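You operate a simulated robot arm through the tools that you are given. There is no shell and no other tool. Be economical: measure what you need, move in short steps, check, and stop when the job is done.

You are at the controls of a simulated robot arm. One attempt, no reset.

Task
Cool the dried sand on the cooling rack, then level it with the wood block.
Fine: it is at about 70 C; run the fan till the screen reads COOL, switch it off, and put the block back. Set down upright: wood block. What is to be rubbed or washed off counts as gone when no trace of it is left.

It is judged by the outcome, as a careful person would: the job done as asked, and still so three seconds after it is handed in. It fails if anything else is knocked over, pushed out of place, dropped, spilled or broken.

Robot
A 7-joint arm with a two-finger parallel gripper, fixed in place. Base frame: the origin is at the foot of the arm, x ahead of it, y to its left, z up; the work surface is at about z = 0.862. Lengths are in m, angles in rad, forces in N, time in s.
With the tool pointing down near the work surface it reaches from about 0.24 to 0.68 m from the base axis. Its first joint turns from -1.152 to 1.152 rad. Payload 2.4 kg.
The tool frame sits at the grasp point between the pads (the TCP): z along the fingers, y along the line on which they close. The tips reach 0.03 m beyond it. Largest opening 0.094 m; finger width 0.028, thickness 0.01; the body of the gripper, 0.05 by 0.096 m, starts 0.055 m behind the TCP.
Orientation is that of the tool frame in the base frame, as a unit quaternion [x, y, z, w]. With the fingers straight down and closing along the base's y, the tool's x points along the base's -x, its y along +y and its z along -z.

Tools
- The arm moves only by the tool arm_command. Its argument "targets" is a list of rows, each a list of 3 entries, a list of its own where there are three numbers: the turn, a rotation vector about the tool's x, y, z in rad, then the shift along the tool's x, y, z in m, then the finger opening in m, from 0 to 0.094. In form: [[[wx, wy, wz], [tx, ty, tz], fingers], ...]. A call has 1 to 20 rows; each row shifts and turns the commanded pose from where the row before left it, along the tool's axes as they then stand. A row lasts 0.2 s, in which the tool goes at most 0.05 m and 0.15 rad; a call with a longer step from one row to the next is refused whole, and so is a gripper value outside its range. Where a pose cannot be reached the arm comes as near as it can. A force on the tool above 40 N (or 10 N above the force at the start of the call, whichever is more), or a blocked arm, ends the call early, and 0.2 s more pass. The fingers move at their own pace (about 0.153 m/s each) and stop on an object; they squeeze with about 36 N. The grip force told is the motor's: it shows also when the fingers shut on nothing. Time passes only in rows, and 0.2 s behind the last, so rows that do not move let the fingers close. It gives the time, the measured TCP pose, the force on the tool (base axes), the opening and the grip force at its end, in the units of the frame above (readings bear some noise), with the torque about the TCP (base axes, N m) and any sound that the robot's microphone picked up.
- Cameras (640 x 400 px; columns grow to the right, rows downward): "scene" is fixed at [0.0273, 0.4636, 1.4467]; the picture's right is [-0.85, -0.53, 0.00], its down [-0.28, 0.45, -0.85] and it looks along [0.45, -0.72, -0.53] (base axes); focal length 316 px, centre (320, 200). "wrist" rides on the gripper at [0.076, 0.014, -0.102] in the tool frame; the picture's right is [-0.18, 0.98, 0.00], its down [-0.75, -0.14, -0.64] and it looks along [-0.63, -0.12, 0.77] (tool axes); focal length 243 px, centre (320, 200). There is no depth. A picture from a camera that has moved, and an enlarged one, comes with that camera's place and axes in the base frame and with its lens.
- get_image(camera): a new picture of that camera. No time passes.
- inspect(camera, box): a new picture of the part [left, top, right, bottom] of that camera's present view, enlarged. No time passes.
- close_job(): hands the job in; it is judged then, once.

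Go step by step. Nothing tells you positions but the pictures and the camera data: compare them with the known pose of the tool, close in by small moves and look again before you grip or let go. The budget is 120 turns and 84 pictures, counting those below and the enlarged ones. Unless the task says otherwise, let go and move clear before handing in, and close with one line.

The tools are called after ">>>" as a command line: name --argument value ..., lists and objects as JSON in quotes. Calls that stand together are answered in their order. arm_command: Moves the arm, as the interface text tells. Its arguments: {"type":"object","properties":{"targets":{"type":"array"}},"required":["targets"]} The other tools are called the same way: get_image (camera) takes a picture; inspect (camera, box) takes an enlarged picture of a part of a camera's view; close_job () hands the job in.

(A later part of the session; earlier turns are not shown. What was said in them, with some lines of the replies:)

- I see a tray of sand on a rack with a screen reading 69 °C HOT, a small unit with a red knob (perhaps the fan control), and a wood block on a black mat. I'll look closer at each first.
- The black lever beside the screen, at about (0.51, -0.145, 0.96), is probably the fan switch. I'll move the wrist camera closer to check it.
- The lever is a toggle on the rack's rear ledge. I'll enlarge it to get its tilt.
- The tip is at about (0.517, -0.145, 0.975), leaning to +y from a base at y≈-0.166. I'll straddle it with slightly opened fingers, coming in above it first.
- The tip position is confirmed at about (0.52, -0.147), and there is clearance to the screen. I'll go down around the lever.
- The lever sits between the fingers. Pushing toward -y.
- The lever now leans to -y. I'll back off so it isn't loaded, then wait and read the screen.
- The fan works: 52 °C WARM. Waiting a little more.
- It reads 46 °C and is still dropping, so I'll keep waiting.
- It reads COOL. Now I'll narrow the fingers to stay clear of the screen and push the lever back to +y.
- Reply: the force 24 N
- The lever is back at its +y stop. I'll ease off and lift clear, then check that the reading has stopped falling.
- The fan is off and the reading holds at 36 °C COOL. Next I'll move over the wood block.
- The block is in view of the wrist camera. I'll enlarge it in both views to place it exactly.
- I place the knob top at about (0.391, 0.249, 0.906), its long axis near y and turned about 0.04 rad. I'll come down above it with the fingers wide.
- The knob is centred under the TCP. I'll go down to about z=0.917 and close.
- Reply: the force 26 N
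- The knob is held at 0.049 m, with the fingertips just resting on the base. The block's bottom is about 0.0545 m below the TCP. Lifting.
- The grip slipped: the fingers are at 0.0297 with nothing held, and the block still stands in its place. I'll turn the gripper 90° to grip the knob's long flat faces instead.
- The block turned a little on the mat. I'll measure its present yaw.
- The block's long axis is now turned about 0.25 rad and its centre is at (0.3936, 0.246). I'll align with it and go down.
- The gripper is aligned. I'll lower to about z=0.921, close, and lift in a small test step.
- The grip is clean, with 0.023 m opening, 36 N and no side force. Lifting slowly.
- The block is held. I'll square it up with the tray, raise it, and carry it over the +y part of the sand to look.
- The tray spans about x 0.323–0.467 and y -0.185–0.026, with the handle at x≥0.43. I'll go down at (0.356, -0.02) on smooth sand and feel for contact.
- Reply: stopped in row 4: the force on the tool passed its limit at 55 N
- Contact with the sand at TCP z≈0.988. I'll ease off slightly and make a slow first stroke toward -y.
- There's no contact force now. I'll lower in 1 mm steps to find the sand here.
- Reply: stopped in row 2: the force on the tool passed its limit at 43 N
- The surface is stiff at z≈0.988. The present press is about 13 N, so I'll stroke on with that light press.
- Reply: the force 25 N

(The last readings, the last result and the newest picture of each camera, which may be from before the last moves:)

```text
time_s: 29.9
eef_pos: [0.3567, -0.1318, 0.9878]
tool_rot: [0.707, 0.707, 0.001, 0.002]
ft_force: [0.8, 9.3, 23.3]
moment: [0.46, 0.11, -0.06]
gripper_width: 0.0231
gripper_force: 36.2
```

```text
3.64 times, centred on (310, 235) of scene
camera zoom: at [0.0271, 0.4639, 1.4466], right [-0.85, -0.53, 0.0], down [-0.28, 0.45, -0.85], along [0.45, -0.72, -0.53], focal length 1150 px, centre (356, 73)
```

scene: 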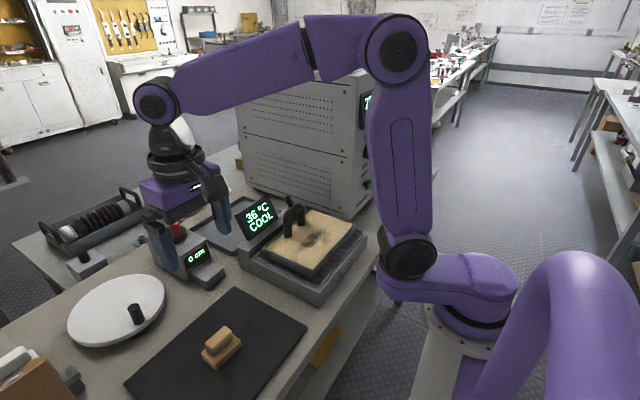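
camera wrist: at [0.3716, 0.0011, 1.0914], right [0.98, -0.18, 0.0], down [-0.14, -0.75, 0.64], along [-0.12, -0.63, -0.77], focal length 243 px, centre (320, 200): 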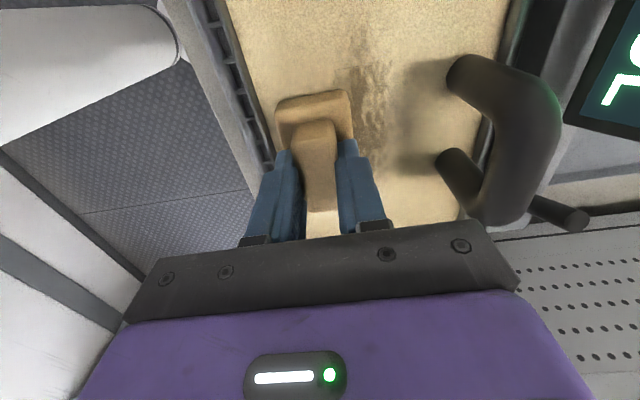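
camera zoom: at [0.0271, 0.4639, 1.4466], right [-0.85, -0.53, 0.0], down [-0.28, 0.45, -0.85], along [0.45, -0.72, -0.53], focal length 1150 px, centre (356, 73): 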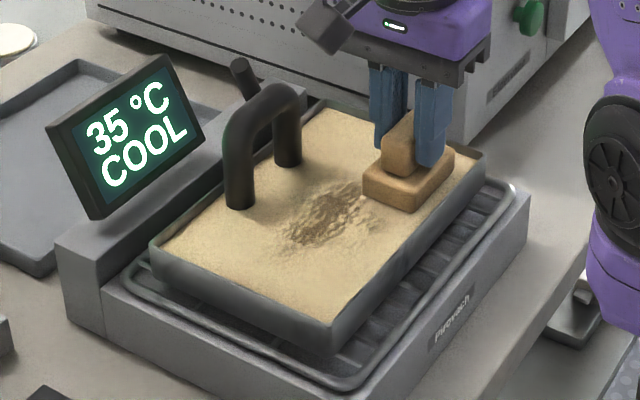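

Contact is good and the -x edge of the rough patch is thinner. I'll shift to x≈0.38 and stroke back toward +y.

>>> arm_command --targets '[[[0, 0, 0], [0, 0.012, -0.0003], 0.0], [[0, 0, 0], [0, 0.011, 0], 0.0], [[0, 0, 0], [0.012, 0, 0], 0.0], [[0, 0, 0], [0.012, 0, 0], 0.0], [[0, 0, 0], [0.012, 0, 0], 0.0], [[0, 0, 0], [0.012, 0, 0], 0.0], [[0, 0, 0], [0.012, 0, 0], 0.0], [[0, 0, 0], [0.012, 0, 0], 0.0], [[0, 0, 0], [0.012, 0, 0], 0.0], [[0, 0, 0], [0.012, 0, 0], 0.0], [[0, 0, 0], [0.012, 0, 0], 0.0]]'

>>> inspect --camera "scene" --box '[250, 180, 370, 290]'

>>> get_image --camera "wrist"

```text
time_s: 32.3
eef_pos: [0.3794, -0.0261, 0.9874]
tool_rot: [0.708, 0.707, 0.002, 0.001]
ft_force: [0.2, -0.7, 1.9]
moment: [-0.03, 0.0, 0.04]
gripper_width: 0.0232
gripper_force: 35.3
```

```text
3.64 times, centred on (310, 235) of scene
camera zoom: at [0.0273, 0.4635, 1.4467], right [-0.85, -0.53, 0.0], down [-0.28, 0.45, -0.85], along [0.45, -0.72, -0.53], focal length 1150 px, centre (356, 73)
```

zoom: 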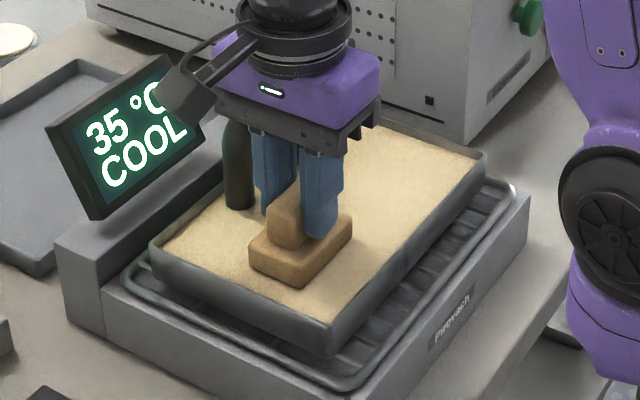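

```text
39 pictures are left
camera wrist: at [0.3945, 0.0507, 1.0912], right [0.98, -0.18, 0.0], down [-0.14, -0.75, 0.64], along [-0.12, -0.63, -0.77], focal length 243 px, centre (320, 200)
```

wrist: 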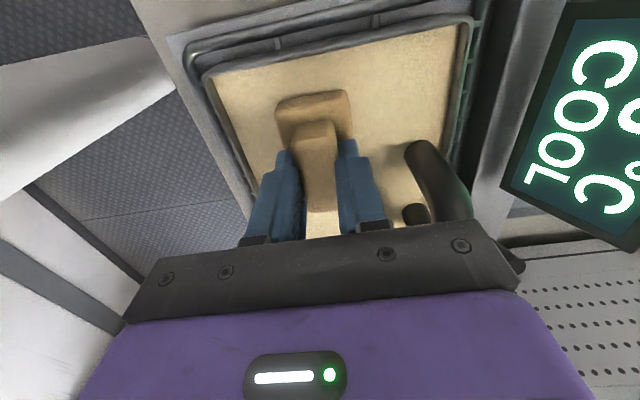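

Most of the mark is gone. One more pass at x≈0.402, keeping clear of the handle, toward -y.

>>> arm_command --targets '[[[0, 0, 0], [0, 0.012, 0.0002], 0.0], [[0, 0, 0], [0, 0.01, 0.0002], 0.0], [[0, 0, 0], [-0.012, 0, 0], 0.0], [[0, 0, 0], [-0.012, 0, 0], 0.0], [[0, 0, 0], [-0.012, 0, 0], 0.0], [[0, 0, 0], [-0.012, 0, 0], 0.0], [[0, 0, 0], [-0.012, 0, 0], 0.0], [[0, 0, 0], [-0.012, 0, 0], 0.0], [[0, 0, 0], [-0.012, 0, 0], 0.0], [[0, 0, 0], [-0.012, 0, 0], 0.0], [[0, 0, 0], [-0.012, 0, 0], 0.0]]'

>>> inspect --camera "scene" --box '[250, 180, 370, 290]'

```text
time_s: 34.7
eef_pos: [0.4039, -0.1341, 0.9884]
tool_rot: [0.707, 0.707, 0.0, 0.001]
ft_force: [0.0, 5.0, 11.6]
moment: [0.12, 0.14, -0.09]
gripper_width: 0.0231
gripper_force: 35.8
```

```text
3.64 times, centred on (310, 235) of scene
camera zoom: at [0.0272, 0.4638, 1.4467], right [-0.85, -0.53, 0.0], down [-0.28, 0.45, -0.85], along [0.45, -0.72, -0.53], focal length 1150 px, centre (356, 73)
```

zoom: 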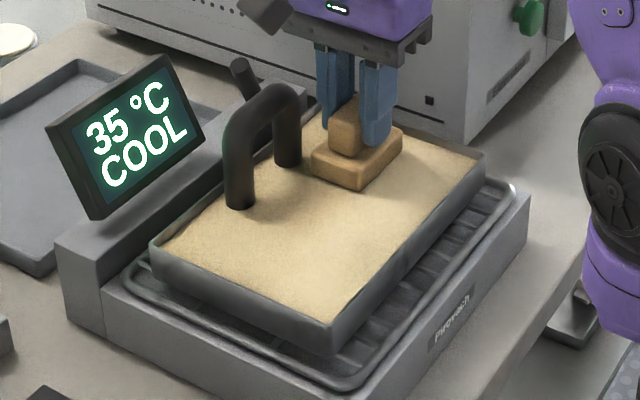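

The sand looks smooth. I'll lift and carry the block back over its spot on the mat, then check the sand.

>>> arm_command --targets '[[[0, 0, 0], [0, 0, -0.015], 0.0], [[0, 0, 0], [0, 0, -0.035], 0.0], [[0, 0, 0], [0, 0, -0.035], 0.0], [[0, 0, 0], [0.0425, -0.0014, 0], 0.0], [[0, 0, 0], [0.0425, -0.0014, 0], 0.0], [[0, 0, 0], [0.0425, -0.0014, 0], 0.0], [[0, 0, 0], [0.0425, -0.0014, 0], 0.0], [[0, 0, 0], [0.0425, -0.0014, 0], 0.0], [[0, 0, 0], [0.0425, -0.0014, 0], 0.0], [[0, 0, 0], [0.0425, -0.0014, 0], 0.0], [[0, 0, 0], [0.0425, -0.0014, 0], 0.0], [[0, 0, 0], [0.0425, -0.0014, 0], 0.0], [[0, 0, 0.04], [0, 0, 0], 0.0]]'

>>> inspect --camera "scene" --box '[250, 180, 370, 290]'

>>> get_image --camera "wrist"

```text
time_s: 37.5
eef_pos: [0.3888, 0.2489, 1.0724]
tool_rot: [0.722, 0.692, 0.001, 0.001]
ft_force: [0.4, 0.1, -0.9]
moment: [0.01, 0.0, 0.05]
gripper_width: 0.0231
gripper_force: 35.8
```

```text
3.64 times, centred on (310, 235) of scene
camera zoom: at [0.0273, 0.4636, 1.4467], right [-0.85, -0.53, 0.0], down [-0.28, 0.45, -0.85], along [0.45, -0.72, -0.53], focal length 1150 px, centre (356, 73)
```

zoom: 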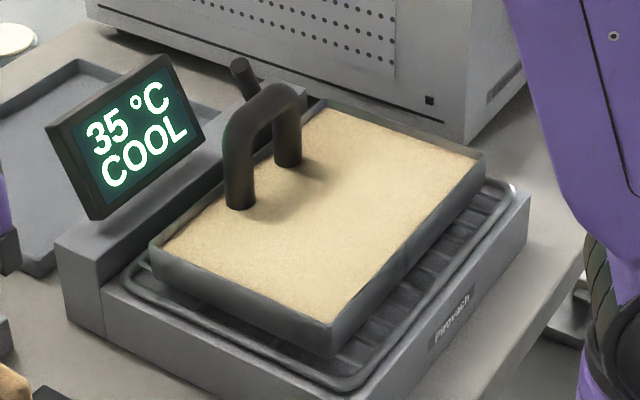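

```text
36 pictures are left
camera wrist: at [0.4066, 0.3251, 1.1754], right [0.97, -0.22, 0.0], down [-0.17, -0.75, 0.64], along [-0.14, -0.63, -0.77], focal length 243 px, centre (320, 200)
```

wrist: 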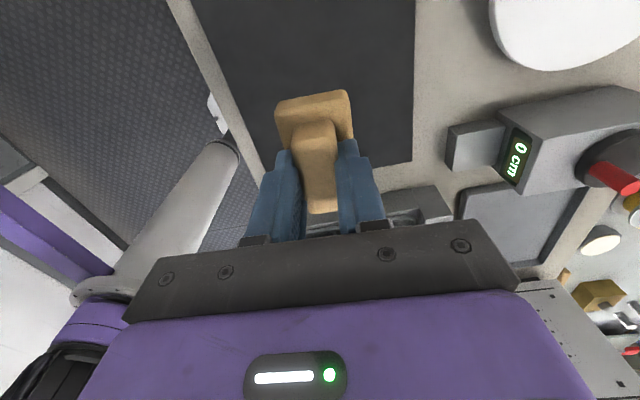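

The sand is level with no mark left. Now I'll lower the block to its place.

>>> arm_command --targets '[[[0, 0, 0], [0, 0.002, 0.045], 0.0], [[0, 0, 0], [0, 0, 0.045], 0.0], [[0, 0, 0], [0, 0, 0.035], 0.0], [[0, 0, 0], [0, 0, 0.015], 0.0], [[0, 0, 0], [0, 0, 0.006], 0.0]]'

>>> inspect --camera "scene" --box '[140, 275, 300, 375]'

```text
time_s: 38.7
eef_pos: [0.3919, 0.2507, 0.9269]
tool_rot: [0.721, 0.692, 0.0, 0.002]
ft_force: [0.6, 0.1, -0.4]
moment: [0.0, 0.02, -0.01]
gripper_width: 0.0231
gripper_force: 36.2
```

```text
4.00 times, centred on (220, 325) of scene
camera zoom: at [0.0273, 0.4636, 1.4467], right [-0.85, -0.53, 0.0], down [-0.28, 0.45, -0.85], along [0.45, -0.72, -0.53], focal length 1266 px, centre (720, -300)
```

zoom: 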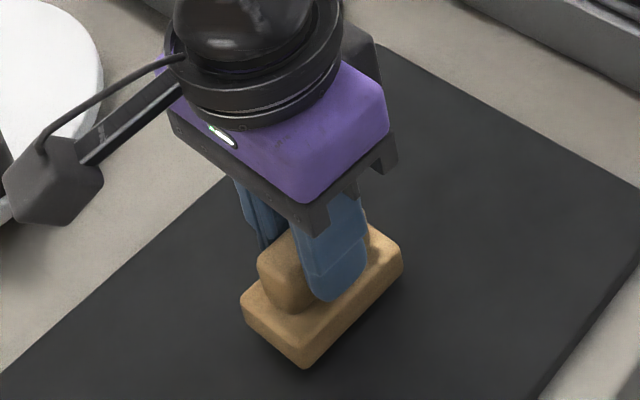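

It's a few millimetres above the mat, so I'll lower in small steps until it touches.

>>> arm_command --targets '[[[0, 0, 0], [0, 0, 0.0025], 0.0], [[0, 0, 0], [0, 0, 0.0015], 0.0], [[0, 0, 0], [0, 0, 0.001], 0.0]]'

```text
time_s: 39.5
eef_pos: [0.3922, 0.2496, 0.9205]
tool_rot: [0.72, 0.693, 0.0, 0.001]
ft_force: [0.1, 1.4, -0.3]
moment: [0.03, -0.01, 0.03]
gripper_width: 0.0228
gripper_force: 35.4
```

>>> arm_command --targets '[[[0, 0, 0], [0, 0, 0.0007], 0.0], [[0, 0, 0], [0, 0, 0.0007], 0.0]]'

>>> inspect --camera "scene" --box '[180, 315, 260, 375]'

```text
time_s: 40.1
eef_pos: [0.3918, 0.2498, 0.9194]
tool_rot: [0.721, 0.693, 0.002, 0.001]
ft_force: [0.0, -0.7, 0.2]
moment: [0.04, 0.0, 0.02]
gripper_width: 0.0229
gripper_force: 35.9
```

```text
6.67 times, centred on (220, 345) of scene
camera zoom: at [0.0273, 0.4636, 1.4467], right [-0.85, -0.53, 0.0], down [-0.28, 0.45, -0.85], along [0.45, -0.72, -0.53], focal length 2109 px, centre (987, -767)
```

zoom: 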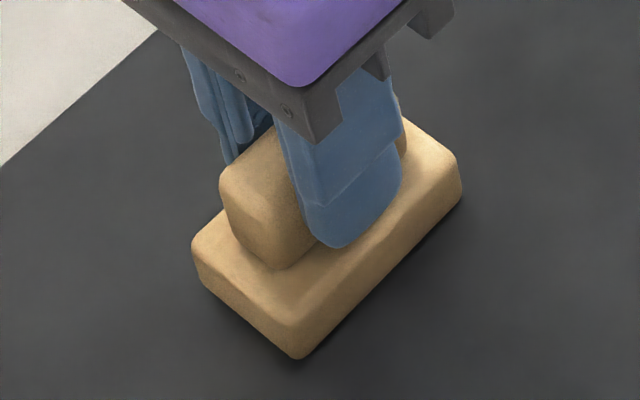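

>>> arm_command --targets '[[[0, 0, 0], [0, 0, 0.0008], 0.0], [[0, 0, 0], [0, 0, 0.0008], 0.0], [[0, 0, 0], [0, 0, 0], 0.0]]'

```text
time_s: 40.9
eef_pos: [0.3929, 0.2486, 0.9186]
tool_rot: [0.721, 0.693, 0.001, 0.002]
ft_force: [-2.2, -2.2, 22.1]
moment: [-0.38, 0.41, -0.05]
gripper_width: 0.0231
gripper_force: 35.7
```

The block is touching the mat (22 N). I'll ease the press off, open the fingers and look.

>>> arm_command --targets '[[[0, 0, 0], [0, 0, -0.0005], 0.0], [[0, 0, 0], [0, 0, 0], 0.03], [[0, 0, 0], [0, 0, 0], 0.05], [[0, 0, 0], [0, 0, 0], 0.07], [[0, 0, 0], [0, 0, -0.01], 0.07], [[0, 0, 0], [0, 0, -0.03], 0.07], [[0, 0, 0], [0, 0, -0.05], 0.07], [[0, 0, 0], [0, 0, -0.05], 0.07], [[0, 0, 0], [0, 0, -0.05], 0.07]]'

>>> get_image --camera "scene"

>>> inspect --camera "scene" --box '[172, 315, 268, 375]'

>>> inspect --camera "scene" --box '[260, 200, 360, 270]'

```text
time_s: 42.9
eef_pos: [0.3899, 0.2481, 1.1095]
tool_rot: [0.722, 0.692, 0.0, 0.002]
ft_force: [-0.3, 0.0, -0.3]
moment: [0.01, 0.0, 0.0]
gripper_width: 0.0698
gripper_force: 0.0
```

```text
33 pictures are left
```

scene: 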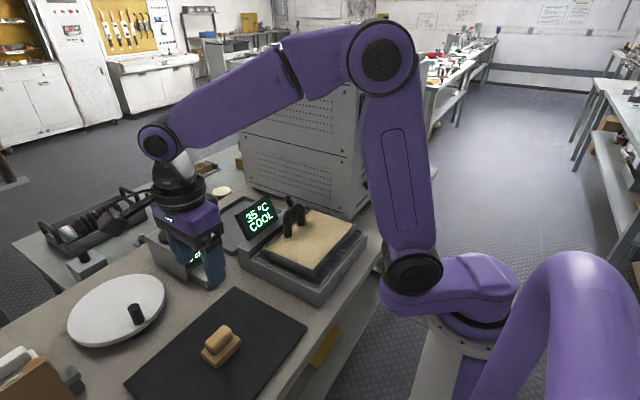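

```text
6.67 times, centred on (220, 345) of scene
camera zoom: at [0.0273, 0.4636, 1.4467], right [-0.85, -0.53, 0.0], down [-0.28, 0.45, -0.85], along [0.45, -0.72, -0.53], focal length 2109 px, centre (987, -767)
```

zoom: 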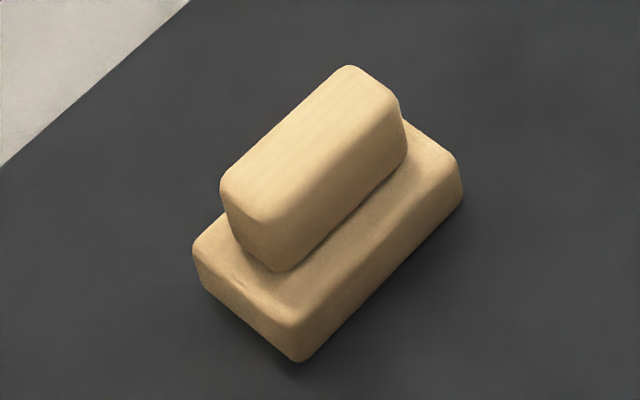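

```text
5.71 times, centred on (310, 235) of scene
camera zoom: at [0.0273, 0.4636, 1.4467], right [-0.85, -0.53, 0.0], down [-0.28, 0.45, -0.85], along [0.45, -0.72, -0.53], focal length 1808 px, centre (377, 0)
```

zoom: 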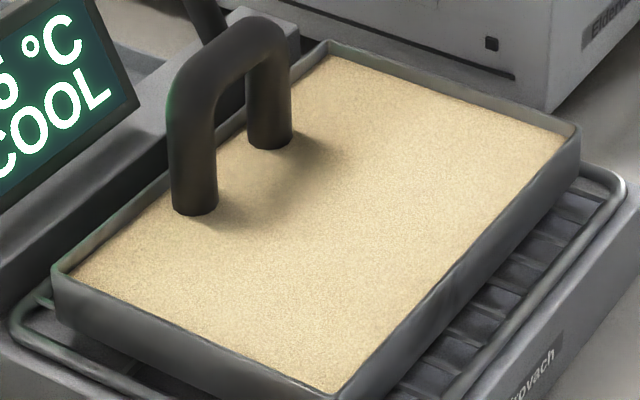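

The sand is smooth, the screen reads 35 °C COOL with the fan lever back at off, and the block stands upright in its original spot with the gripper clear. Handing in.

>>> close_job

```text
The job is handed in.
```

The sand is cooled to COOL (35 °C) and levelled with no mark left, the fan is off, and the wood block is back upright on its mat. My first grip on the block slipped and turned it a little, so I set it back to match its starting position.
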